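You operate a simulated robot arm through the tools that you are given. There is no shell and no other tool. Be economical: measure what you need, move in short steps, check, and stop when the job is done.

The job below is to be done with a simulated robot arm. You get a single attempt, and the scene is never put back.

JOB
Build up the valve in the jig with the white seat ring.
Fine: ring in the socket, ball on the ring, cover over them, then lock the yellow and red jig levers.
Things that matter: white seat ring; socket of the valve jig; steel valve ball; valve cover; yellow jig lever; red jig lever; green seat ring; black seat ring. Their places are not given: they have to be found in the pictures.

The check looks at the end state, three seconds after you hand in, the way a careful person would. Anything else that was tipped, shoved, dropped, spilled or broken makes it a failure. A push-on lid holds only when it is set on centred and level and pressed home; a screw cap is set on level and turned clockwise until tight.

ROBOT AND FRAMES
A 6-joint arm with a two-finger parallel gripper, fixed in place. Base frame: the origin is at the foot of the arm, x ahead of it, y to its left, z up; the work surface is at about z = 78.4. Units: cm, rad, N and s.
With the tool pointing down near the work surface it reaches from about 24 to 64 cm from the base axis. Its first joint turns from -1.152 to 1.152 rad. Payload 2.7 kg.
The tool frame sits at the grasp point between the pads (the TCP): z along the fingers, y along the line on which they close. The tips reach 2.3 cm beyond it. Largest opening 9.4 cm; finger width 3.8, thickness 1; the body of the gripper, 5.4 by 9.6 cm, starts 3.9 cm behind the TCP.
Orientation is that of the tool frame in the base frame, as a unit quaternion [x, y, z, w]. With the fingers straight down and closing along the base's y, the tool's x points along the base's -x, its y along +y and its z along -z.

CONTROLS
- The arm moves only by the tool play_rows. Its argument "deltas" is a list of rows, each a list of 7 numbers: the shift along the tool's x, y, z in units of 300 mm (1.0 is 300 mm), then the turn, a rotation vector about the tool's x, y, z in units of 180 degrees (1.0 is 180 degrees), then the gripper command, from -1 (fully open) to 1 (shut), values between in proportion. In form: [[x, y, z, wx, wy, wz, gripper], ...]. A call has 1 to 12 rows; each row is the pose to reach, as a shift and turn from the pose commanded when the call began, along the tool's axes at that moment. A call with a number of a shift or a turn outside -1 to 1 is refused whole. A row lasts 0.2 s, in which the tool goes at most 5 cm and 0.15 rad; a call with a longer step from one row to the next is refused whole, and so is a gripper value outside its range. Where a pose cannot be reached the arm comes as near as it can. A force on the tool above 40 N (or 10 N above the force at the start of the call, whichever is more), or a blocked arm, ends the call early, and 0.2 s more pass. Each finger travels about 4.5 cm/s and halts on what it meets, pressing with about 25 N; the grip force reading is that of the motor and also rises with nothing between the fingers. The clock runs only during rows and for 0.2 s after the last one: add rows that repeat a pose to give the fingers time. The reply holds the time, the measured pose of the TCP, the force on the tool along the base axes, the opening and the grip force, in the units named above and with some noise.
- Cameras (640 x 400 px; columns grow to the right, rows downward): "scene" is fixed at [7.59, -42.82, 142.11]; the picture's right is [0.77, -0.64, 0.00], its down [-0.37, -0.44, -0.82] and it looks along [0.53, 0.62, -0.58] (base axes); focal length 345 px, centre (320, 200). "wrist" rides on the gripper at [8.6, 1.6, -7.5] in the tool frame; the picture's right is [-0.18, 0.98, 0.00], its down [-0.58, -0.11, -0.81] and it looks along [-0.79, -0.15, 0.59] (tool axes); focal length 243 px, centre (320, 200).
- get_image(camera): a new picture of that camera. No time passes.
- pixel_to_xyz(camera, pixels): for up to 12 pixels [column, row] of the newest picture of that camera ("zoom" is the newest enlarged one), the place [x, y, z] in the base frame of the surface seen there, good to about 0.2 cm, but the place of the scene camera against the robot may be out by one fixed shift of up to 2.5 cm in any direction. No time passes.
- inspect(camera, box): a new picture of the part [left, top, right, bottom] of that camera's present view, enlarged. No time passes.
- finish_job(): hands the job in; it is judged then, once.

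Work in short steps. Measure before you move; look again where a grasp or a placing could have gone wrong, and mend it. You have 80 turns and 54 pictures in all, those below and enlarged ones among them. Open the gripper and draw the arm clear of the work before you hand the job in, unless the task says otherwise; then end with one line.

The tools are called after "Request:" as a command line: name --pt "numbers of a row" for each row, then --argument value for the rest, lists and objects as JSON in quotes. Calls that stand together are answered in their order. play_rows: Moves the arm, as the interface text tells. Its arguments: {"type":"object","properties":{"deltas":{"type":"array"}},"required":["deltas"]} The other tools are called the same way: get_image (camera) takes a picture; pixel_to_xyz (camera, pixels) gives the place of the surface under pixels of a picture; inspect (camera, box) takes an enlarged picture of a part of a camera's view; finish_job () hands the job in.

At the start:

```text
t: 0.0
ee_pos: [33.79, 15.33, 114.11]
tcp_rot: [0.0, 1.0, 0.001, 0.001]
wrist_force: [0.1, 1.4, -0.2]
opening: 9.42
gripper_force: 0.0
```

scene: 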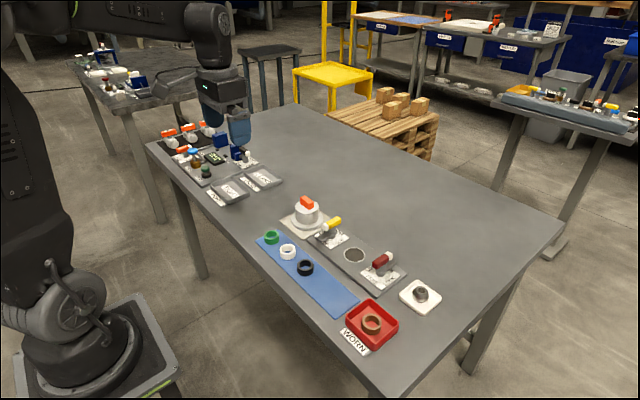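
wrist: 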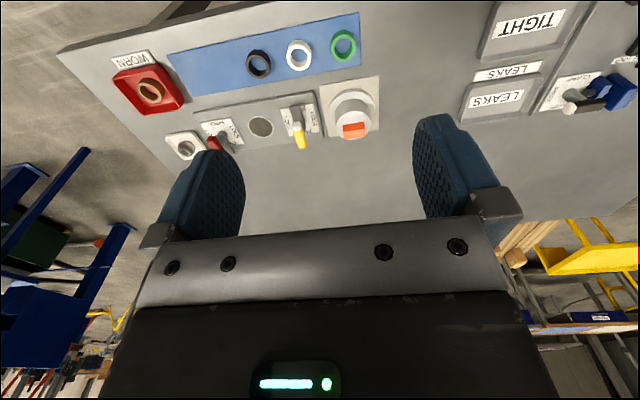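

The pictures show rings on the blue mat (green 271,237; white 288,251; black 305,267), the jig with its socket at (354,255), the cover at (306,212) and the ball at (420,293). I enlarge both views and measure.

Request:
inspect --camera "scene" --box '[240, 180, 460, 318]'

Request:
inspect --camera "wrist" --box '[150, 20, 390, 170]'

Request:
pixel_to_xyz --camera "wrist" --pixels '[[299, 56], [343, 46], [258, 64], [261, 127], [186, 147], [350, 105], [354, 130], [300, 140], [297, 115], [214, 142], [230, 138], [400, 60]]'

Request:
pixel_to_xyz --camera "scene" --pixels '[[288, 251], [271, 237], [305, 267], [354, 255], [420, 293], [306, 203], [333, 223], [322, 231], [380, 260], [372, 268], [288, 246], [420, 287]]'

```text
2.90 times, centred on (350, 249) of scene
```

zoom: 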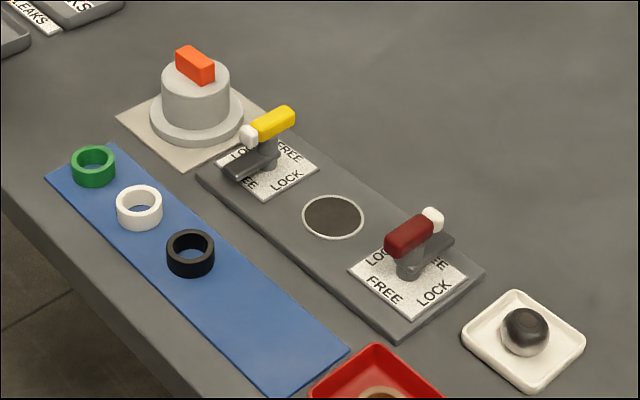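

```text
2.67 times, centred on (270, 95) of wrist
```

zoom: 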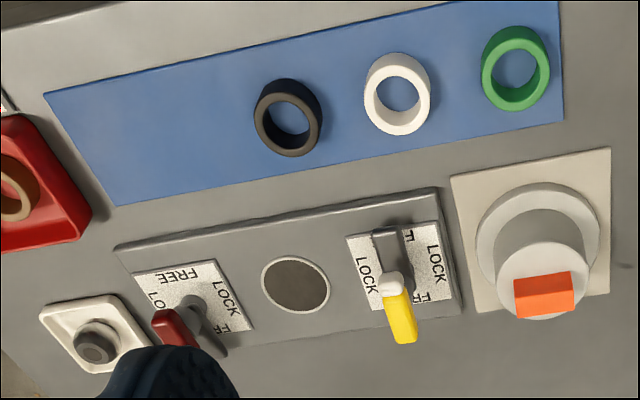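

```text
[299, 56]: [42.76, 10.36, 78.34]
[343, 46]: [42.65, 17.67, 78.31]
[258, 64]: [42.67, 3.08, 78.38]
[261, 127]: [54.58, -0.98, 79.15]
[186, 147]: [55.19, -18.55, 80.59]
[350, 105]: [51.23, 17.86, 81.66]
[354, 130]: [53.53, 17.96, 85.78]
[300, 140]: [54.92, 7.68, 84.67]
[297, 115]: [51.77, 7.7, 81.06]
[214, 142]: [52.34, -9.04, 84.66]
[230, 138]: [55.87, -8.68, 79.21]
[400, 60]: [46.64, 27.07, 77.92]
```

```text
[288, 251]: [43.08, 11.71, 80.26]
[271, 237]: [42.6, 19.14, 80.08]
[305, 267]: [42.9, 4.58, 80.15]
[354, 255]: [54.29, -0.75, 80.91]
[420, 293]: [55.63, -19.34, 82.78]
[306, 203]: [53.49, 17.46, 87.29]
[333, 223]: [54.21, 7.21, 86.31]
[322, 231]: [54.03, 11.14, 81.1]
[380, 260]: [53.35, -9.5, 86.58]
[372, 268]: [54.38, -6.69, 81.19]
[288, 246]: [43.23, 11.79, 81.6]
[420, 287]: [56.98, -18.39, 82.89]
```

The wrist view puts the parts about 9–21 cm ahead of the TCP and gives the scene camera an offset of roughly +1.8 cm in z. I move closer to see the jig in detail.

Request:
play_rows --pt "-0.035 -0.08 0.115 0 0 0 -1" --pt "-0.07 -0.16 0.23 0 0 0 -1" --pt "-0.105 -0.24 0.345 0 0 0 -1" --pt "-0.14 -0.32 0.46 0 0 0 -1" --pt "-0.14 -0.32 0.46 0 0 0 -1"

Request:
get_image --camera "wrist"

```text
t: 1.2
ee_pos: [37.8, 5.69, 100.54]
tcp_rot: [0.001, 1.0, 0.001, 0.001]
wrist_force: [-0.7, -0.3, 0.2]
opening: 9.44
gripper_force: 0.1
```

```text
49 pictures are left
```

wrist: 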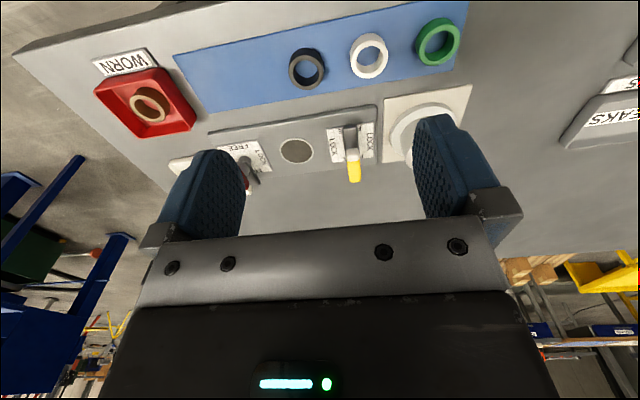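

The levers and the socket (296,151) are now nearer. I enlarge them for detail and measure the rims.

Request:
inspect --camera "wrist" --box '[230, 20, 450, 190]'

Request:
pixel_to_xyz --camera "wrist" --pixels '[[369, 72], [350, 62], [387, 50], [369, 36], [296, 151], [282, 153], [311, 150], [296, 140], [296, 162], [350, 132], [352, 152], [355, 176]]'

```text
2.35 times, centred on (340, 105) of wrist
```

zoom: 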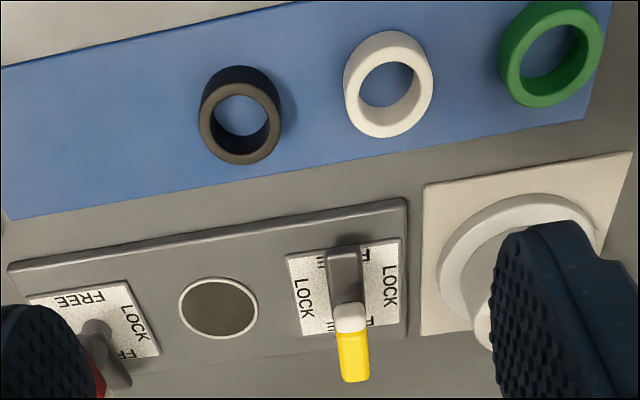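

```text
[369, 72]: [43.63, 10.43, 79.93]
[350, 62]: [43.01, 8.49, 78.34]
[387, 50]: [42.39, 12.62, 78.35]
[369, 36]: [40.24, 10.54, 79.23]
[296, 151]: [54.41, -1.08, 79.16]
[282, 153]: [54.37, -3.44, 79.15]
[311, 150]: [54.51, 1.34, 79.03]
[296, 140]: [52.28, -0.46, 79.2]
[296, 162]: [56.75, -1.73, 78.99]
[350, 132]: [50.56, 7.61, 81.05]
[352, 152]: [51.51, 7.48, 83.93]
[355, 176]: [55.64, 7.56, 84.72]
```

The white ring shows at zoom (388,84), the socket at (219,307), and the yellow lever's bar points to FREE. I measure points on the ring rim, plate and cover.

Request:
pixel_to_xyz --camera "zoom" --pixels '[[354, 100], [427, 83], [397, 129], [375, 55], [405, 55], [160, 260], [255, 270], [219, 307], [345, 255], [348, 318], [480, 225], [290, 260]]'

Request:
inspect --camera "scene" --box '[290, 190, 420, 290]'

```text
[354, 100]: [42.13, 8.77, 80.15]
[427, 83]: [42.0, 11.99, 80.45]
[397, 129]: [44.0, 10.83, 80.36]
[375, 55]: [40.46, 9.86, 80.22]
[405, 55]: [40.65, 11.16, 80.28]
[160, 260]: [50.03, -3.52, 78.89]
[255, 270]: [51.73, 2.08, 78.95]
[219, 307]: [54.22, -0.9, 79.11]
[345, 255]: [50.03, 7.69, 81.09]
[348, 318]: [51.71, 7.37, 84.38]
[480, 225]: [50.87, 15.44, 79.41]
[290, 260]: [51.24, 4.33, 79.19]
```

```text
4.00 times, centred on (355, 240) of scene
```

zoom: 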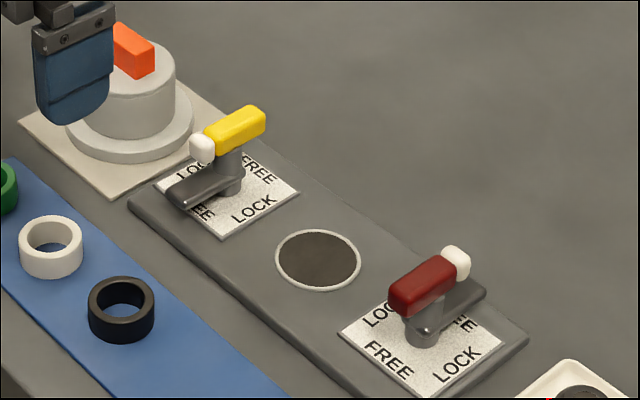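

The white ring is centred near (42.25, 10.4), about 4 cm wide, top z 80.3. I go above it with the fingers opened to about 6 cm so they clear its neighbours.

Request:
play_rows --pt "-0.037 0.039 0.12 0 0 0 -0.28" --pt "-0.074 0.078 0.24 0 0 0 -0.28" --pt "-0.11 0.118 0.36 0 0 0 -0.28" --pt "-0.148 0.157 0.483 0 0 0 -0.28" --pt "-0.148 0.157 0.483 0 0 0 -0.28" --pt "-0.148 0.157 0.483 0 0 0 -0.28"

Request:
get_image --camera "wrist"

```text
t: 2.6
ee_pos: [42.61, 10.71, 85.83]
tcp_rot: [0.001, 1.0, 0.0, 0.001]
wrist_force: [0.3, -0.1, -0.6]
opening: 6.01
gripper_force: 0.0
```

```text
46 pictures are left
```

wrist: 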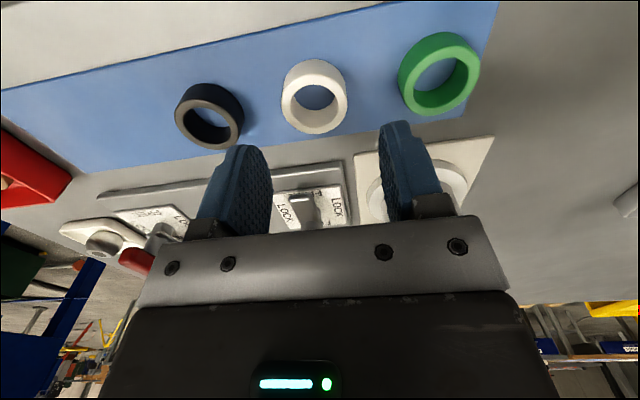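

The ring is at (315,97) with the fingers to either side. I measure its rim again from here.

Request:
pixel_to_xyz --camera "wrist" --pixels '[[286, 104], [343, 98], [317, 128], [311, 80], [325, 83], [300, 85], [315, 97], [204, 117], [440, 72], [250, 60]]'

```text
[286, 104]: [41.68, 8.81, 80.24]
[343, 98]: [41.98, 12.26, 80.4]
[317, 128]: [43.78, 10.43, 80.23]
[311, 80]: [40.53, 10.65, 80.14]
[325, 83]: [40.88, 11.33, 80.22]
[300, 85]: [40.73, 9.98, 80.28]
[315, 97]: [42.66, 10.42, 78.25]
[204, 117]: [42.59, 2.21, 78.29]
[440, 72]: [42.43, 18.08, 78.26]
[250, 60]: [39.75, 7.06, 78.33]
```

Ring centre is (42.2, 10.5). I lower to TCP z ≈ 81.0 and close.

Request:
play_rows --pt "0.013 -0.006 0.08 0 0 0 -0.28" --pt "0.013 -0.006 0.158 0 0 0 -0.28" --pt "0.013 -0.006 0.158 0 0 0 -0.28" --pt "0.013 -0.006 0.158 0 0 0 0.3" --pt "0.013 -0.006 0.158 0 0 0 0.3" --pt "0.013 -0.006 0.158 0 0 0 0.3" --pt "0.013 -0.006 0.158 0 0 0 0.3"

Request:
get_image --camera "wrist"

```text
t: 4.2
ee_pos: [42.43, 10.42, 81.15]
tcp_rot: [0.0, 1.0, 0.001, 0.0]
wrist_force: [-0.6, -0.6, 0.8]
opening: 3.86
gripper_force: 25.2
```

```text
45 pictures are left
```

wrist: 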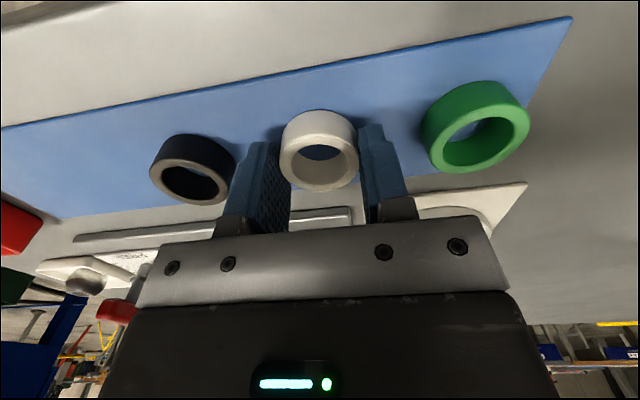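

The ring is held (opening 3.86 cm). I lift 9 cm and carry it above the socket at about (54.4, -1.0).

Request:
play_rows --pt "0 0 -0.15 0 0 0 0.3" --pt "0 0 -0.3 0 0 0 0.3" --pt "-0.1 -0.095 -0.3 0 0 0 0.3" --pt "-0.2 -0.19 -0.3 0 0 0 0.3" --pt "-0.3 -0.285 -0.3 0 0 0 0.3" --pt "-0.4 -0.38 -0.3 0 0 0 0.3" --pt "-0.4 -0.38 -0.3 0 0 0 0.3"

Request:
get_image --camera "wrist"

Request:
inspect --camera "scene" --box '[290, 190, 420, 290]'

```text
t: 5.8
ee_pos: [54.58, -1.33, 90.18]
tcp_rot: [0.0, 1.0, 0.001, 0.001]
wrist_force: [0.2, -0.1, 0.0]
opening: 3.85
gripper_force: 24.9
```

```text
44 pictures are left
```

wrist: 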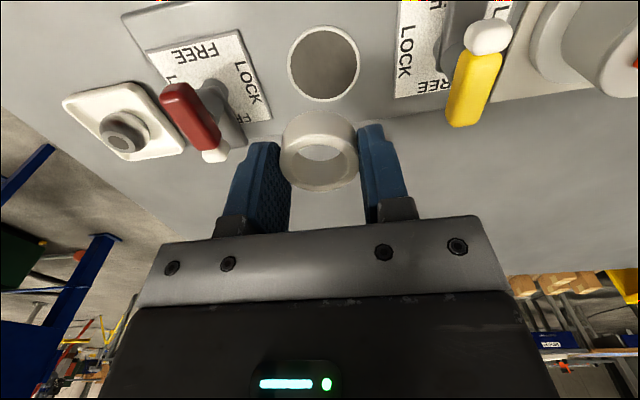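

```text
4.00 times, centred on (355, 240) of scene
```

zoom: 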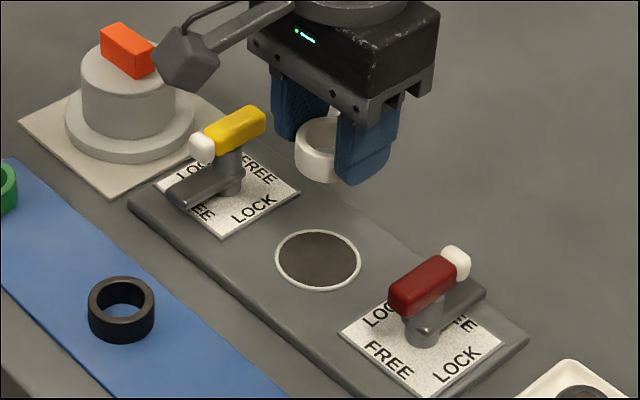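

Socket rim shows at about (324,62) and the held ring at (320,152). I measure the socket edges, the held ring and lever parts.

Request:
pixel_to_xyz --camera "wrist" --pixels '[[290, 68], [358, 60], [330, 101], [318, 26], [324, 62], [285, 162], [355, 158], [320, 186], [316, 137], [120, 130], [210, 85], [235, 130]]'

Request:
pixel_to_xyz --camera "wrist" --pixels '[[178, 90], [205, 130], [214, 156], [488, 35], [478, 70], [463, 115], [455, 40], [450, 15], [240, 150], [220, 100], [270, 50], [380, 70]]'

```text
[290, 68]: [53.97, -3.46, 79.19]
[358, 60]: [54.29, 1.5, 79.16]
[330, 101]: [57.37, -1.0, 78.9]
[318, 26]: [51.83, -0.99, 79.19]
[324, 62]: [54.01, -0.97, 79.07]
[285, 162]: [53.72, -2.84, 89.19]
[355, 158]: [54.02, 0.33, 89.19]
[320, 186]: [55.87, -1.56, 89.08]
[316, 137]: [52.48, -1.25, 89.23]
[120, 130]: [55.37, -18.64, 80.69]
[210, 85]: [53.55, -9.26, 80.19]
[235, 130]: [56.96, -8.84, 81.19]
```

```text
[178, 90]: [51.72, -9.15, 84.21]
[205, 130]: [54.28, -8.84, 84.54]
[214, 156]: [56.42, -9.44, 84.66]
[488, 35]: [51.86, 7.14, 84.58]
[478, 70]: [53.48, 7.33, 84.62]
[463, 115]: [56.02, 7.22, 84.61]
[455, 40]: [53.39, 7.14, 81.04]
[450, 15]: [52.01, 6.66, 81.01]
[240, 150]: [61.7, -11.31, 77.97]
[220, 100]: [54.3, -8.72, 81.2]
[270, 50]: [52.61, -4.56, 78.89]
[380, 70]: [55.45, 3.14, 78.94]
```

Socket centre ≈ (54.3, -1.0), held ring centre ≈ (54.15, -1.25). I correct by that and lower to about 0.3 cm above contact, then look at the reading.

Request:
play_rows --pt "-0.004 0.008 0 0 0 0 0.3" --pt "-0.004 0.008 0.14 0 0 0 0.3" --pt "-0.004 0.008 0.25 0 0 0 0.3" --pt "-0.004 0.008 0.262 0 0 0 0.3" --pt "-0.004 0.008 0.262 0 0 0 0.3"

Request:
get_image --camera "wrist"

Request:
inspect --camera "scene" --box '[310, 210, 410, 280]'

```text
t: 7.0
ee_pos: [54.39, -0.81, 82.44]
tcp_rot: [0.001, 1.0, 0.001, 0.001]
wrist_force: [-1.1, 0.1, -0.5]
opening: 3.86
gripper_force: 25.1
```

```text
42 pictures are left
```

wrist: 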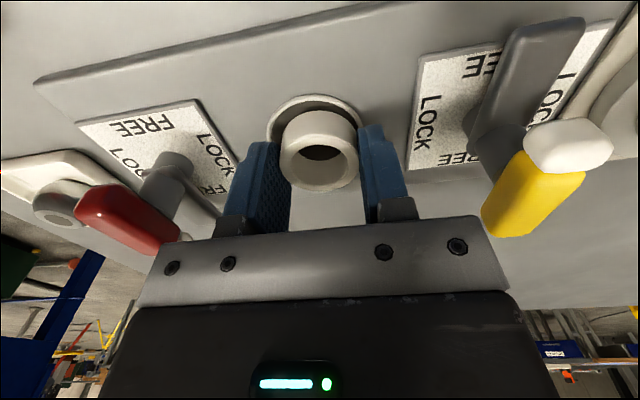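

```text
5.71 times, centred on (360, 245) of scene
```

zoom: 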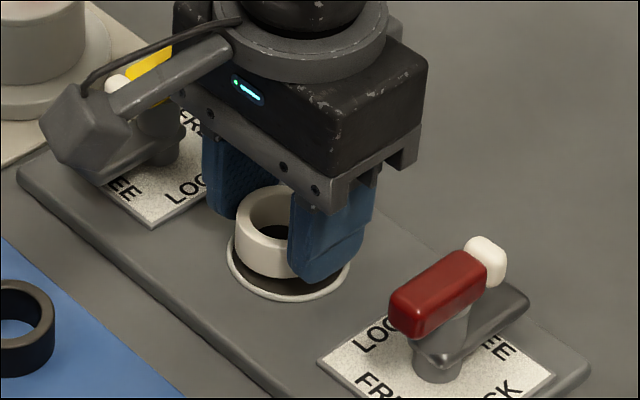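

The ring hangs just above the socket, well centred. I lower in small steps to contact.

Request:
play_rows --pt "0 0 0.006 0 0 0 0.3" --pt "0 0 0.012 0 0 0 0.3" --pt "0 0 0.018 0 0 0 0.3" --pt "0 0 0.018 0 0 0 0.3"

Request:
inspect --camera "wrist" --box '[240, 70, 400, 200]'

```text
t: 8.0
ee_pos: [54.3, -0.9, 81.84]
tcp_rot: [0.001, 1.0, 0.002, 0.001]
wrist_force: [1.1, 0.4, -0.9]
opening: 3.84
gripper_force: 25.1
```

```text
3.08 times, centred on (320, 135) of wrist
```

zoom: 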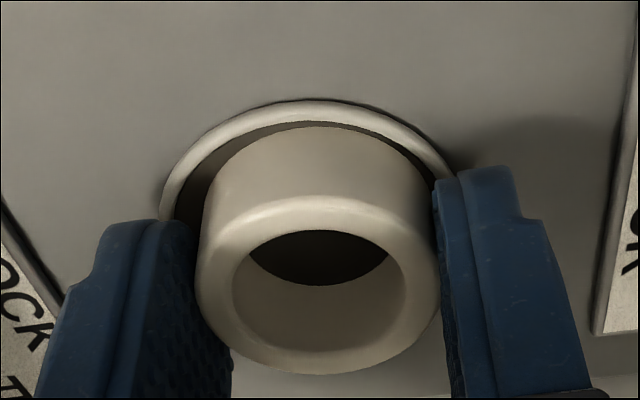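

No contact force yet (z 81.84). I go down a little further in fine steps.

Request:
play_rows --pt "0 0 0.003 0 0 0 0.3" --pt "0 0 0.006 0 0 0 0.3" --pt "0 0 0.009 0 0 0 0.3" --pt "0 0 0.009 0 0 0 0.3"

Request:
pixel_to_xyz --camera "zoom" --pixels '[[318, 207], [230, 255], [420, 250], [315, 355], [310, 108], [320, 260]]'

```text
t: 9.0
ee_pos: [54.46, -0.79, 81.8]
tcp_rot: [0.001, 1.0, 0.001, 0.003]
wrist_force: [-6.0, -3.6, 20.2]
opening: 3.86
gripper_force: 25.1
```

```text
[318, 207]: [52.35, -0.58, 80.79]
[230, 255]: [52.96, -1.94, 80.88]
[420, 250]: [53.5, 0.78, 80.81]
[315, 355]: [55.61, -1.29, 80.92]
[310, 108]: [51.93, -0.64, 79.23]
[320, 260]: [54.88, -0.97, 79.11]
```

Contact at 20 N, so the ring is seated. I ease up slightly, open to about 6 cm, and rise.

Request:
play_rows --pt "0 0 -0.004 0 0 0 0.3" --pt "0 0 -0.004 0 0 0 -0.2" --pt "0 0 -0.004 0 0 0 -0.2" --pt "0 0 -0.004 0 0 0 -0.2" --pt "0 0 -0.1 0 0 0 -0.2" --pt "0 0 -0.2 0 0 0 -0.2" --pt "0 0 -0.3 0 0 0 -0.2" --pt "0 0 -0.3 0 0 0 -0.2"

Request:
get_image --camera "wrist"

```text
t: 10.8
ee_pos: [54.1, -0.78, 90.37]
tcp_rot: [0.001, 1.0, 0.001, 0.002]
wrist_force: [0.4, -0.9, 0.6]
opening: 5.64
gripper_force: 0.1
```

```text
39 pictures are left
```

wrist: 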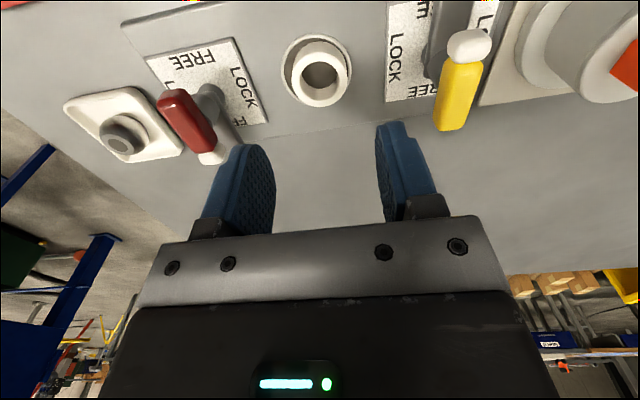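

The ring stands in the socket at (320,75). I enlarge it and the ball (120,135) to get the ring's centre and the ball's size.

Request:
inspect --camera "wrist" --box '[270, 20, 370, 120]'

Request:
pixel_to_xyz --camera "wrist" --pixels '[[294, 80], [346, 74], [322, 104], [316, 55], [320, 80], [283, 65], [351, 58], [120, 115], [120, 130], [100, 138], [145, 132], [118, 150]]'

Request:
inspect --camera "wrist" --box '[60, 60, 260, 185]'

```text
4.00 times, centred on (320, 70) of wrist
```

zoom: 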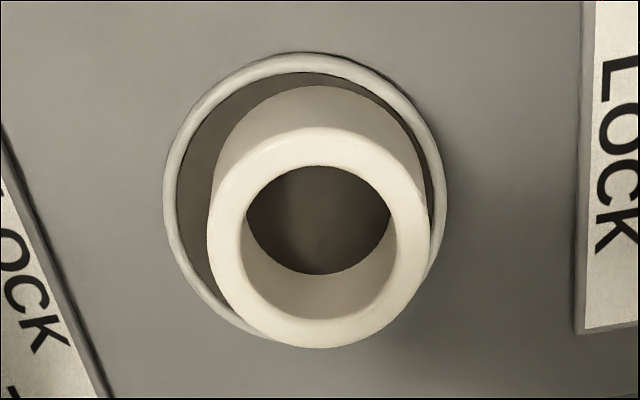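

```text
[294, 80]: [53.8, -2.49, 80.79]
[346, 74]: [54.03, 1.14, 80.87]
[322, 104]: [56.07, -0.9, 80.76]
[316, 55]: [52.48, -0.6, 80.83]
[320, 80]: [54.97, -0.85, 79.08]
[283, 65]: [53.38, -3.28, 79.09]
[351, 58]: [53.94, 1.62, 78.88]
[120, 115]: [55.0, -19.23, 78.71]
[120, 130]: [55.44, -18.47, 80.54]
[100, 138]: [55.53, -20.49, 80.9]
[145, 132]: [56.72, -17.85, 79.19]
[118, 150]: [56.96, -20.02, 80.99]
```

```text
3.20 times, centred on (160, 122) of wrist
```

zoom: 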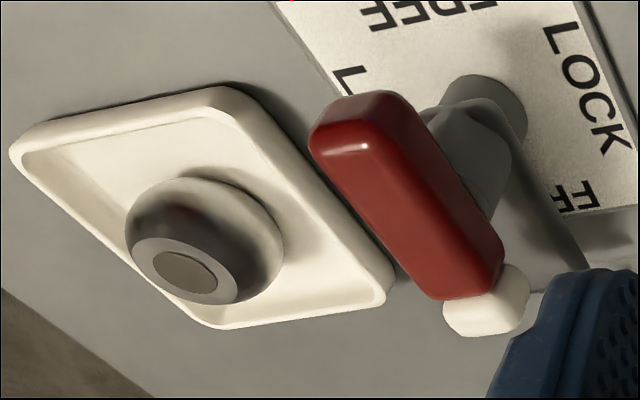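

The ring sits about 0.27 cm toward +y of the socket centre (gap wider at its left). I regrasp it 0.27 cm further to -y, so closing nudges it to the middle.

Request:
play_rows --pt "0 -0.009 0.1 0 0 0 -0.2" --pt "0 -0.009 0.2 0 0 0 -0.2" --pt "0 -0.009 0.295 0 0 0 -0.2" --pt "0 -0.009 0.295 0 0 0 -0.2" --pt "0 -0.009 0.295 0 0 0 0.25" --pt "0 -0.009 0.295 0 0 0 0.25" --pt "0 -0.009 0.295 0 0 0 0.25" --pt "0 -0.009 0.295 0 0 0 0.25"

Request:
play_rows --pt "0 0 0 0 0 0 -0.2" --pt "0 0 0 0 0 0 -0.2" --pt "0 0 0 0 0 0 -0.2" --pt "0 0 -0.1 0 0 0 -0.2" --pt "0 0 -0.2 0 0 0 -0.2" --pt "0 0 -0.3 0 0 0 -0.2" --pt "0 0 -0.3 0 0 0 -0.2"

Request:
inspect --camera "wrist" --box '[270, 20, 370, 120]'

```text
t: 12.6
ee_pos: [54.18, -1.35, 81.61]
tcp_rot: [0.001, 1.0, 0.001, 0.004]
wrist_force: [-7.3, -12.4, 34.3]
opening: 4.71
gripper_force: 13.4
```

```text
t: 14.2
ee_pos: [53.88, -1.14, 90.29]
tcp_rot: [0.001, 1.0, 0.001, 0.001]
wrist_force: [0.1, 0.4, 0.4]
opening: 5.66
gripper_force: 0.0
```

```text
4.00 times, centred on (320, 70) of wrist
```

zoom: 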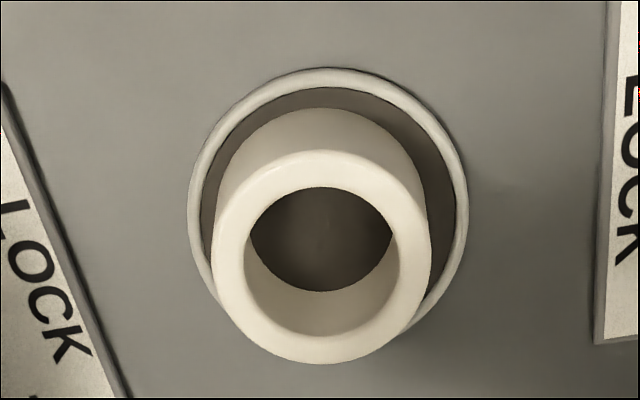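

The ring looks centred left-right now. I measure to confirm.

Request:
pixel_to_xyz --camera "zoom" --pixels '[[232, 260], [415, 250], [330, 350], [315, 165], [195, 200], [460, 200], [325, 77], [320, 240]]'

Request:
inspect --camera "scene" --box '[310, 220, 400, 280]'

```text
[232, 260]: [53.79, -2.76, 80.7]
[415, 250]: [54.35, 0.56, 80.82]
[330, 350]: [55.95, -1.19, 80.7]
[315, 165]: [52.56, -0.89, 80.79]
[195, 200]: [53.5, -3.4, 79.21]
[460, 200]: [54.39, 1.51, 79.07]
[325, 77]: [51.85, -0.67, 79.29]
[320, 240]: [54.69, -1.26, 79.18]
```

```text
6.67 times, centred on (355, 250) of scene
```

zoom: 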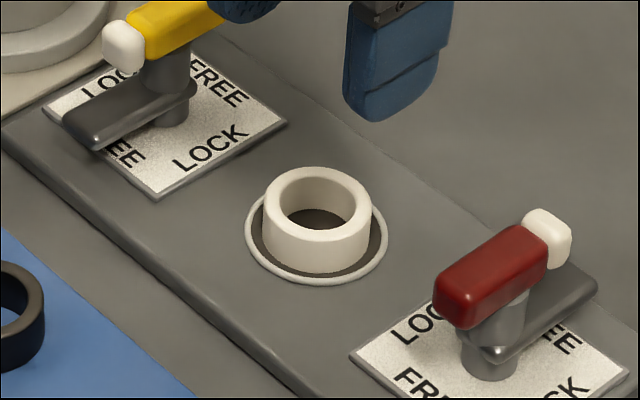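

Ring centre (54.2, -1.08), top 80.8: well placed. Next I move the arm toward the ball tray to measure the ball.

Request:
play_rows --pt "0.03 -0.15 0 0 0 0 -0.2" --pt "0.06 -0.3 0 0 0 0 -0.2" --pt "0.09 -0.45 0 0 0 0 -0.2" --pt "0.12 -0.6 0 0 0 0 -0.2" --pt "0.12 -0.6 0 0 0 0 -0.2"

Request:
inspect --camera "wrist" --box '[220, 20, 420, 145]'

```text
t: 15.4
ee_pos: [50.54, -19.03, 90.51]
tcp_rot: [0.0, 1.0, 0.001, 0.001]
wrist_force: [-1.4, -0.6, 0.3]
opening: 5.63
gripper_force: 0.0
```

```text
3.20 times, centred on (320, 82) of wrist
```

zoom: 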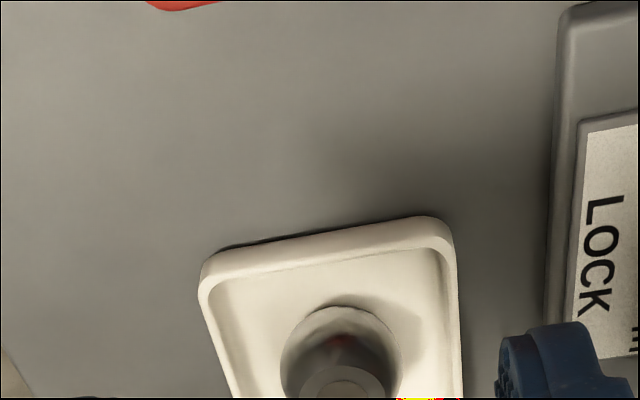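

Request:
inspect --camera "wrist" --box '[260, 70, 400, 180]'

```text
3.64 times, centred on (330, 125) of wrist
```

zoom: 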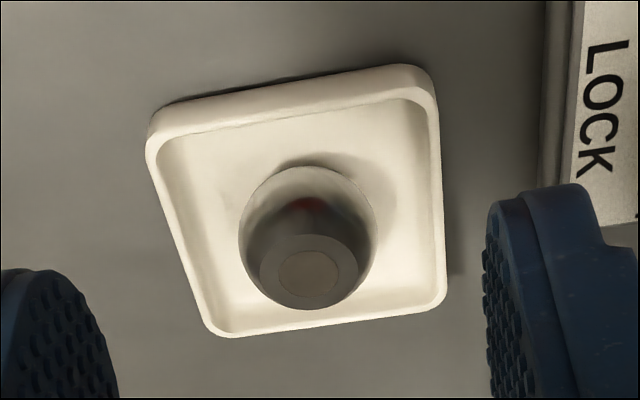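

The whole ball is visible at zoom (307,238), with a flat on its upper side. I measure it and the tray's edges.

Request:
pixel_to_xyz --camera "zoom" --pixels '[[242, 240], [372, 240], [307, 245], [307, 272], [280, 275], [340, 275], [307, 302], [310, 180], [165, 200], [430, 180], [300, 120], [250, 140]]'

```text
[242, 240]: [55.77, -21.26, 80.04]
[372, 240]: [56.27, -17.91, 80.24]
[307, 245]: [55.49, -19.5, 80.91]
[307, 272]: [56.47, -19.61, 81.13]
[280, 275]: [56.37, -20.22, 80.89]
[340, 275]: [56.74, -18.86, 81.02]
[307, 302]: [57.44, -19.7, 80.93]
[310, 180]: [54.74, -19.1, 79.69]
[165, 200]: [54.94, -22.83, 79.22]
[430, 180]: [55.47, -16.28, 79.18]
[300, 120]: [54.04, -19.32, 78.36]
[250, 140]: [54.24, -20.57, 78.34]
```

Ball centre ≈ (56.3, -19.6), radius ≈ 1.65, with centre z ≈ 79.75; the tray walls reach z 79.2. I go above it and check alignment.

Request:
play_rows --pt "-0.1 -0.01 0.05 0 0 0 -0.2" --pt "-0.192 -0.018 0.13 0 0 0 -0.2" --pt "-0.192 -0.018 0.15 0 0 0 -0.2" --pt "-0.192 -0.018 0.15 0 0 0 -0.2"

Request:
get_image --camera "wrist"

```text
t: 16.4
ee_pos: [56.32, -19.76, 86.11]
tcp_rot: [0.001, 1.0, 0.001, 0.0]
wrist_force: [-0.2, 0.4, -0.3]
opening: 5.61
gripper_force: 0.1
```

```text
32 pictures are left
```

wrist: 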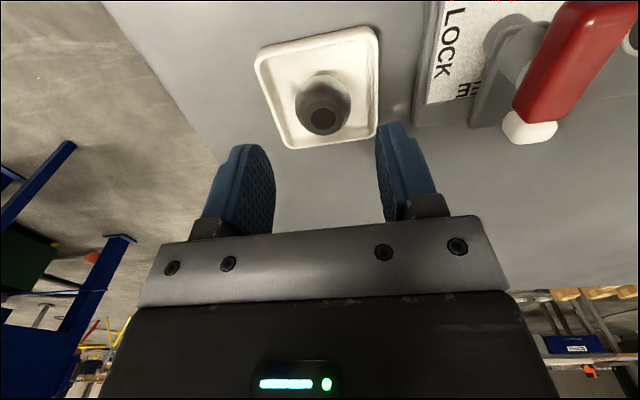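

The ball (322,103) lines up with the finger midline. I lower to TCP z ≈ 81.65 and close.

Request:
play_rows --pt "0 0.004 0.075 0 0 0 -0.2" --pt "0 0.004 0.148 0 0 0 -0.2" --pt "0 0.004 0.148 0 0 0 -0.2" --pt "0 0.004 0.148 0 0 0 0.45" --pt "0 0.004 0.148 0 0 0 0.45" --pt "0 0.004 0.148 0 0 0 0.45" --pt "0 0.004 0.148 0 0 0 0.45" --pt "0 0.004 0.148 0 0 0 0.45"

Request:
get_image --camera "wrist"

```text
t: 18.2
ee_pos: [56.23, -19.62, 81.64]
tcp_rot: [0.001, 1.0, 0.001, 0.001]
wrist_force: [0.5, -1.2, 0.3]
opening: 3.46
gripper_force: 24.8
```

```text
31 pictures are left
```

wrist: 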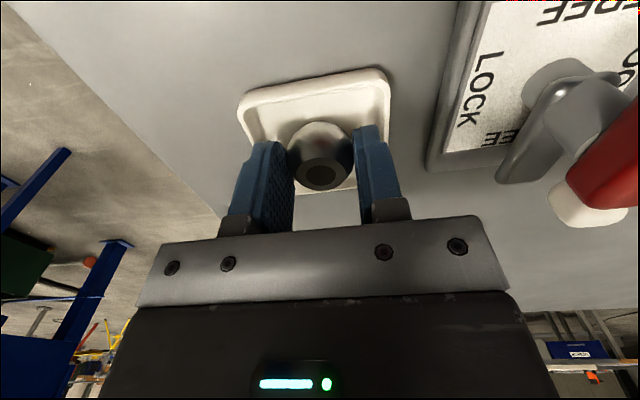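

The ball is held (3.46 cm). I lift 9 cm and carry it above the ring at (54.2, -1.08).

Request:
play_rows --pt "0 0 -0.15 0 0 0 0.45" --pt "0 0 -0.3 0 0 0 0.45" --pt "0.017 0.155 -0.3 0 0 0 0.45" --pt "0.035 0.31 -0.3 0 0 0 0.45" --pt "0.052 0.465 -0.3 0 0 0 0.45" --pt "0.07 0.618 -0.3 0 0 0 0.45" --pt "0.07 0.618 -0.3 0 0 0 0.45"

Request:
get_image --camera "wrist"

```text
t: 19.8
ee_pos: [54.15, -0.94, 90.67]
tcp_rot: [0.0, 1.0, 0.001, 0.001]
wrist_force: [0.5, 0.4, 0.0]
opening: 3.47
gripper_force: 25.1
```

```text
30 pictures are left
```

wrist: 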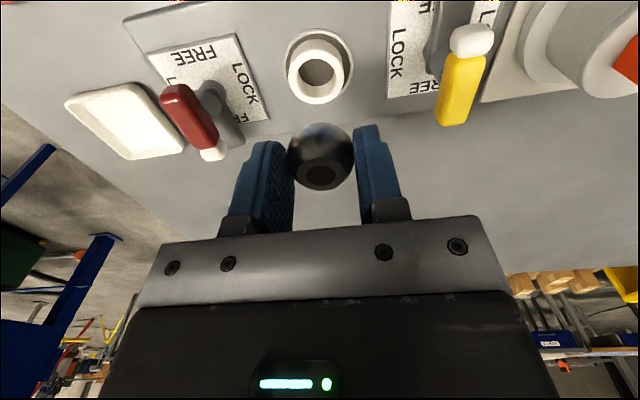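

The ball hangs at (320,157) with the ring at (319,72). I measure both to align them.

Request:
pixel_to_xyz --camera "wrist" --pixels '[[291, 80], [347, 74], [321, 103], [315, 51], [320, 178], [305, 178], [336, 177], [322, 188], [320, 167], [320, 140], [292, 158], [348, 155]]'

```text
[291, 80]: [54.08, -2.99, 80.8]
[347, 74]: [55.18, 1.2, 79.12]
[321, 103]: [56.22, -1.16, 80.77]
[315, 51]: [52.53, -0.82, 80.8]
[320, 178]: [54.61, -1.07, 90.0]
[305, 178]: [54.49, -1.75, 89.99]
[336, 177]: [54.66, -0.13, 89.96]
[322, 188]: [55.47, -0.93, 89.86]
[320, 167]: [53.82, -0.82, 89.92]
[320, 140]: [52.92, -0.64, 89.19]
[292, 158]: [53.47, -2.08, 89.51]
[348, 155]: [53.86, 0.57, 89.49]
```

The ball axis is ≈ (54.45, -0.95) and the ring ≈ (54.35, -1.08), nearly aligned. I lower to just above expected contact.

Request:
play_rows --pt "0.002 -0.003 0.1 0 0 0 0.45" --pt "0.002 -0.003 0.19 0 0 0 0.45" --pt "0.002 -0.003 0.207 0 0 0 0.45" --pt "0.002 -0.003 0.207 0 0 0 0.45"

Request:
inspect --camera "wrist" --box '[240, 70, 400, 200]'

Request:
inspect --camera "scene" --box '[310, 210, 400, 275]'

```text
t: 20.8
ee_pos: [54.3, -1.14, 84.64]
tcp_rot: [0.001, 1.0, 0.001, 0.001]
wrist_force: [0.6, -0.2, -1.1]
opening: 3.46
gripper_force: 25.0
```

```text
3.08 times, centred on (320, 135) of wrist
```

zoom: 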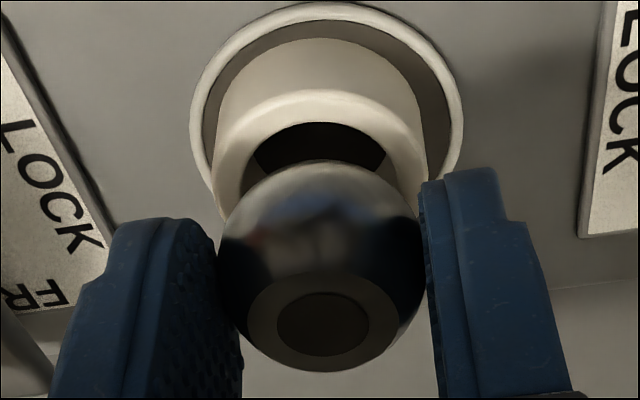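

```text
6.15 times, centred on (355, 242) of scene
```

zoom: 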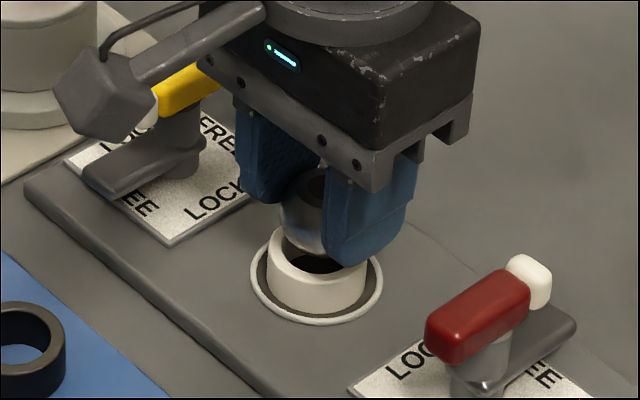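

The ball hangs centred over the ring. I lower in fine steps until contact.

Request:
play_rows --pt "0 0 0.006 0 0 0 0.45" --pt "0 0 0.012 0 0 0 0.45" --pt "0 0 0.016 0 0 0 0.45" --pt "0 0 0.02 0 0 0 0.45" --pt "0 0 0.023 0 0 0 0.45" --pt "0 0 0.023 0 0 0 0.45"

```text
t: 22.2
ee_pos: [54.4, -1.18, 83.98]
tcp_rot: [0.001, 1.0, 0.001, 0.003]
wrist_force: [1.6, -3.7, 17.6]
opening: 3.42
gripper_force: 24.8
```

Contact (17.6 N) came at z 83.98, as predicted. I ease off a hair, open and rise.

Request:
play_rows --pt "0 0 -0.003 0 0 0 0.45" --pt "0 0 -0.003 0 0 0 0" --pt "0 0 -0.003 0 0 0 -0.2" --pt "0 0 -0.003 0 0 0 -0.2" --pt "0 0 -0.003 0 0 0 -0.2" --pt "0 0 -0.1 0 0 0 -0.2" --pt "0 0 -0.2 0 0 0 -0.2" --pt "0 0 -0.3 0 0 0 -0.2" --pt "0 0 -0.3 0 0 0 -0.2"

Request:
get_image --camera "wrist"

Request:
inspect --camera "scene" --box '[280, 180, 400, 275]'

```text
t: 24.2
ee_pos: [54.26, -0.86, 92.7]
tcp_rot: [0.001, 1.0, 0.001, 0.0]
wrist_force: [0.3, 0.3, -0.1]
opening: 5.63
gripper_force: 0.0
```

```text
27 pictures are left
```

wrist: 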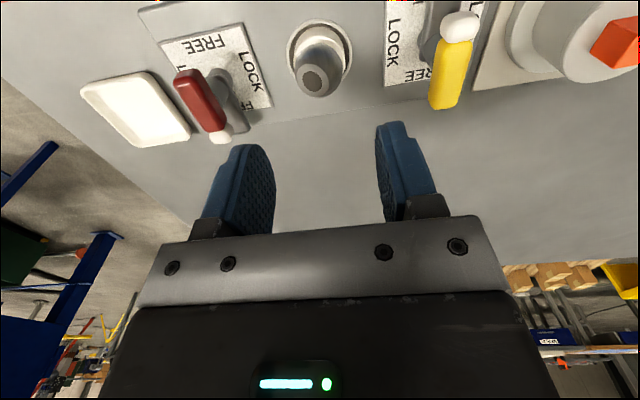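

```text
4.21 times, centred on (340, 228) of scene
```

zoom: 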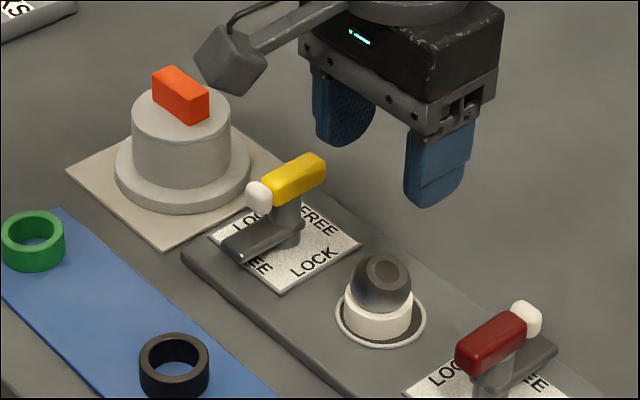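

The ball sits on the ring. Next I move toward the cover to measure its orange handle and flange.

Request:
play_rows --pt "0.05 0.14 -0.02 0 0 0 -0.4" --pt "0.1 0.28 -0.04 0 0 0 -0.4" --pt "0.15 0.42 -0.06 0 0 0 -0.4" --pt "0.2 0.56 -0.08 0 0 0 -0.4" --pt "0.23 0.62 -0.08 0 0 0 -0.4" --pt "0.23 0.62 -0.08 0 0 0 -0.4"

Request:
get_image --camera "wrist"

```text
t: 25.6
ee_pos: [47.1, 17.63, 95.36]
tcp_rot: [0.001, 1.0, 0.0, 0.001]
wrist_force: [-0.2, 0.0, 0.6]
opening: 6.6
gripper_force: 0.1
```

```text
25 pictures are left
```

wrist: 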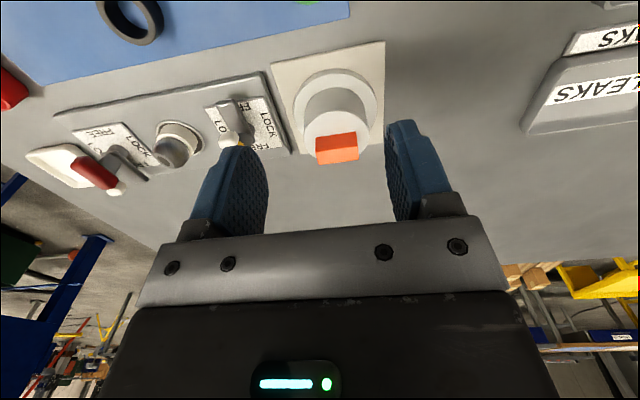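

The cover and its orange handle (337,148) are in full view. I enlarge and measure.

Request:
inspect --camera "wrist" --box '[270, 40, 400, 180]'

Request:
pixel_to_xyz --camera "wrist" --pixels '[[319, 155], [355, 150], [337, 142], [337, 159], [337, 133], [308, 140], [367, 130], [337, 118], [337, 75], [297, 110], [377, 100], [285, 60]]'

```text
2.86 times, centred on (335, 110) of wrist
```

zoom: 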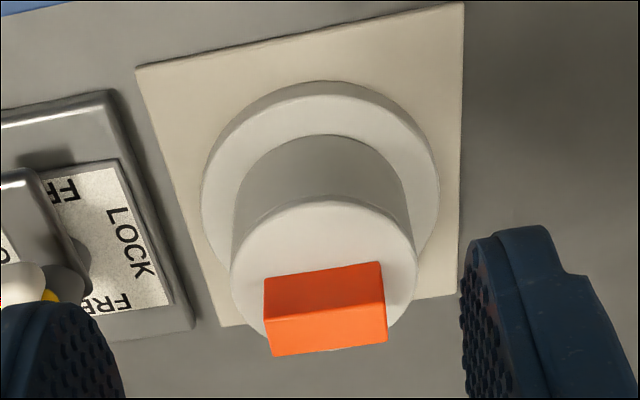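

```text
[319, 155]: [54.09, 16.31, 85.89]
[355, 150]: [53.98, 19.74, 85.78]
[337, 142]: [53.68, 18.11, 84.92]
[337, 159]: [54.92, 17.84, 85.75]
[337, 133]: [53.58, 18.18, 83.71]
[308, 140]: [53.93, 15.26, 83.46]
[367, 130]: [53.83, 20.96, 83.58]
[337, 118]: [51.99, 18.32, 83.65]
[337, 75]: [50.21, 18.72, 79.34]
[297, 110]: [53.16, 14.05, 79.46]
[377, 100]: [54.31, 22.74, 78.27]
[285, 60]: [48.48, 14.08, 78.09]
```

The handle spans y 16.2–19.8, x ≈ 53.65–55.1, z 83.6–85.8. I go above it with the fingers at about 6.6 cm.

Request:
play_rows --pt "-0.1 0.006 0.05 0 0 0 -0.4" --pt "-0.2 0.014 0.12 0 0 0 -0.4" --pt "-0.243 0.014 0.195 0 0 0 -0.4" --pt "-0.243 0.014 0.195 0 0 0 -0.4"

Request:
get_image --camera "wrist"

```text
t: 26.6
ee_pos: [54.3, 17.93, 89.44]
tcp_rot: [0.001, 1.0, 0.002, 0.001]
wrist_force: [-0.2, -0.6, 0.3]
opening: 6.58
gripper_force: 0.1
```

```text
23 pictures are left
```

wrist: 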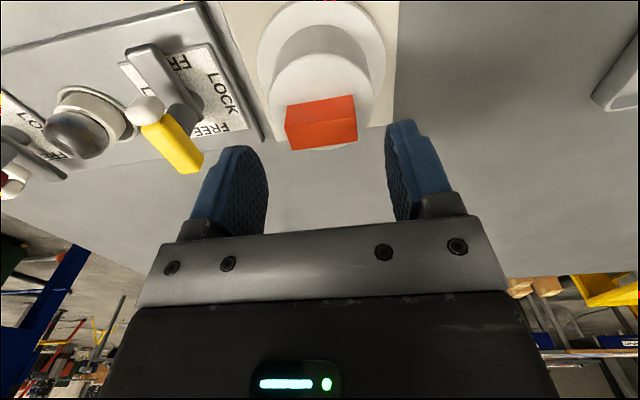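

The handle (321,122) is centred between the fingers. I lower to TCP z ≈ 86.3 and close on it.

Request:
play_rows --pt "-0.002 0.002 0.05 0 0 0 -0.4" --pt "-0.002 0.002 0.105 0 0 0 -0.4" --pt "-0.002 0.002 0.105 0 0 0 -0.4" --pt "-0.002 0.002 0.105 0 0 0 0.4" --pt "-0.002 0.002 0.105 0 0 0 0.4" --pt "-0.002 0.002 0.105 0 0 0 0.4" --pt "-0.002 0.002 0.105 0 0 0 0.4" --pt "-0.002 0.002 0.105 0 0 0 0.4"

Request:
play_rows --pt "0 0 -0.07 0 0 0 0.4" --pt "0 0 -0.15 0 0 0 0.4" --pt "0 0 -0.25 0 0 0 0.4" --pt "0 0 -0.35 0 0 0 0.4" --pt "0 0 -0.35 0 0 0 0.4"

Request:
get_image --camera "wrist"

Request:
inspect --camera "scene" --box '[260, 140, 400, 275]'

```text
t: 28.4
ee_pos: [54.6, 17.94, 86.33]
tcp_rot: [0.001, 1.0, 0.0, 0.001]
wrist_force: [-0.3, 0.0, 0.1]
opening: 3.97
gripper_force: 25.3
```

```text
t: 29.6
ee_pos: [54.57, 17.85, 96.86]
tcp_rot: [0.001, 1.0, 0.002, 0.001]
wrist_force: [-0.3, -0.5, -1.0]
opening: 3.97
gripper_force: 25.0
```

```text
22 pictures are left
```

wrist: 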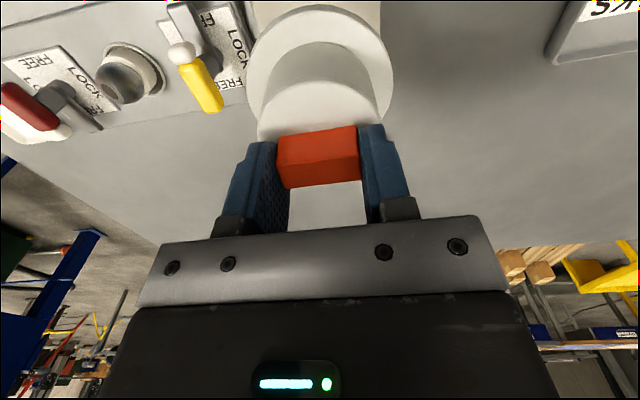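

```text
2.96 times, centred on (330, 208) of scene
```

zoom: 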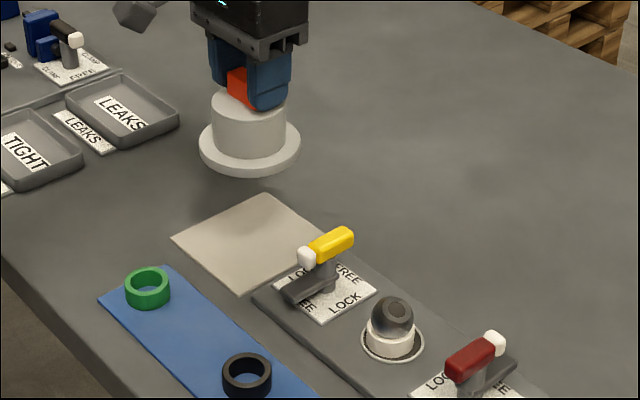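

The cover is held level (3.97 cm). I measure its flange relative to the TCP while it hangs, then carry it over.

Request:
pixel_to_xyz --camera "wrist" --pixels '[[252, 70], [388, 62], [318, 12], [390, 85], [260, 110], [383, 100], [318, 45], [290, 155], [345, 150], [280, 150], [356, 145]]'

Request:
play_rows --pt "0.002 -0.16 0 0 0 0 0.4" --pt "0.003 -0.32 0 0 0 0 0.4" --pt "0.004 -0.48 0 0 0 0 0.4" --pt "0.005 -0.634 0 0 0 0 0.4" --pt "0.005 -0.634 0 0 0 0 0.4" --pt "0.005 -0.634 0 0 0 0 0.4"

Request:
get_image --camera "wrist"

```text
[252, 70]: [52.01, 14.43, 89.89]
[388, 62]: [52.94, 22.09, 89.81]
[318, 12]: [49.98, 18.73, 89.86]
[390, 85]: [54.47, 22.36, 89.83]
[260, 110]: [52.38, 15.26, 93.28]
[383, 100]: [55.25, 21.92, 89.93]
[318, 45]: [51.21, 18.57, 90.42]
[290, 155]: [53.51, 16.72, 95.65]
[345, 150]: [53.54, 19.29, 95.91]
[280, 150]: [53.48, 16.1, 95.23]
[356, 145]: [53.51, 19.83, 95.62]
```

```text
t: 31.0
ee_pos: [54.61, -0.81, 96.75]
tcp_rot: [0.0, 1.0, 0.001, 0.001]
wrist_force: [-0.2, -0.1, -1.5]
opening: 3.94
gripper_force: 24.7
```

```text
20 pictures are left
```

wrist: 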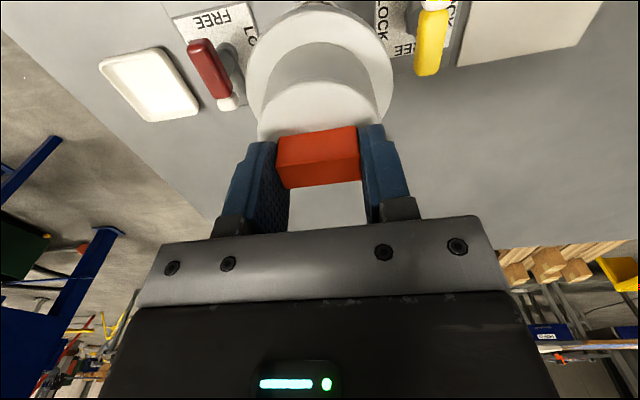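

The hanging flange fits a circle of r 4.27 about (54.2, 18.1). I measure the same flange points here to find its current centre against the socket centre (54.3, -1.0).

Request:
pixel_to_xyz --camera "wrist" --pixels '[[252, 70], [388, 62], [318, 12], [390, 85], [250, 60], [285, 22], [355, 22], [290, 155], [345, 150], [280, 150], [356, 145]]'

```text
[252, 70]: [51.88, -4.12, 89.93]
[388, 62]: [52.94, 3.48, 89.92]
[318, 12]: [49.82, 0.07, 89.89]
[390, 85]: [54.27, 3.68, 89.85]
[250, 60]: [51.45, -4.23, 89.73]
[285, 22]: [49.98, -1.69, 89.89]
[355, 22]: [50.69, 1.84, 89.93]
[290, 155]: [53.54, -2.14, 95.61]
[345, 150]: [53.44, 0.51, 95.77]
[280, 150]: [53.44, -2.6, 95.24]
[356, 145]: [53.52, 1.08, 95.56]
```

The cover centre is now ≈ (54.12, -0.62), so I shift by (+0.15, -0.38) and lower 4.8 cm to just above the ball, then look.

Request:
play_rows --pt "-0.005 -0.0125 0 0 0 0 0.4" --pt "-0.005 -0.0125 0.08 0 0 0 0.4" --pt "-0.005 -0.0125 0.16 0 0 0 0.4" --pt "-0.005 -0.0125 0.16 0 0 0 0.4" --pt "-0.005 -0.0125 0.16 0 0 0 0.4"

Request:
get_image --camera "wrist"

Request:
inspect --camera "scene" --box '[290, 190, 420, 285]'

Request:
pixel_to_xyz --camera "wrist" --pixels '[[252, 70], [388, 62], [318, 12], [390, 85], [285, 22], [355, 22]]'

```text
t: 32.2
ee_pos: [54.91, -1.22, 91.9]
tcp_rot: [0.002, 1.0, 0.0, 0.001]
wrist_force: [-0.2, 0.4, -0.4]
opening: 3.92
gripper_force: 25.1
```

```text
19 pictures are left
```

wrist: 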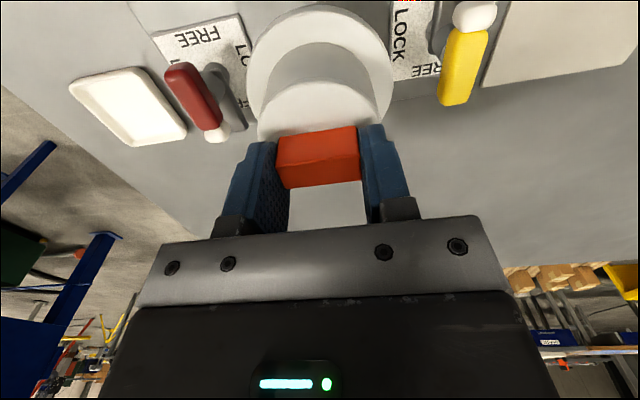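

```text
4.21 times, centred on (355, 238) of scene
```

zoom: 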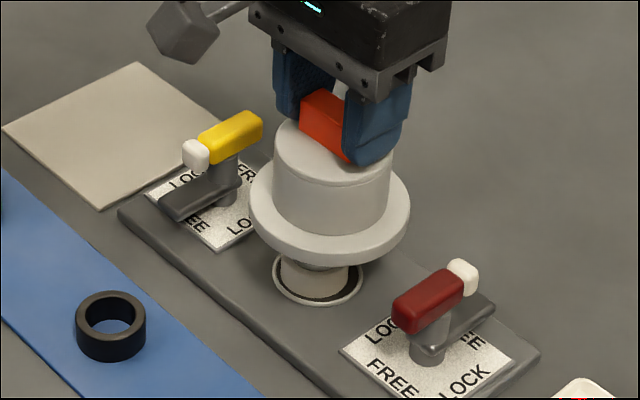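

```text
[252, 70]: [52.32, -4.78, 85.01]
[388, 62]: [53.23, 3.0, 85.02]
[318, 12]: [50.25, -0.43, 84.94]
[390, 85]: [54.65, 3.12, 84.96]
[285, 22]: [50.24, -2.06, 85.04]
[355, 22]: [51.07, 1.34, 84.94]
```

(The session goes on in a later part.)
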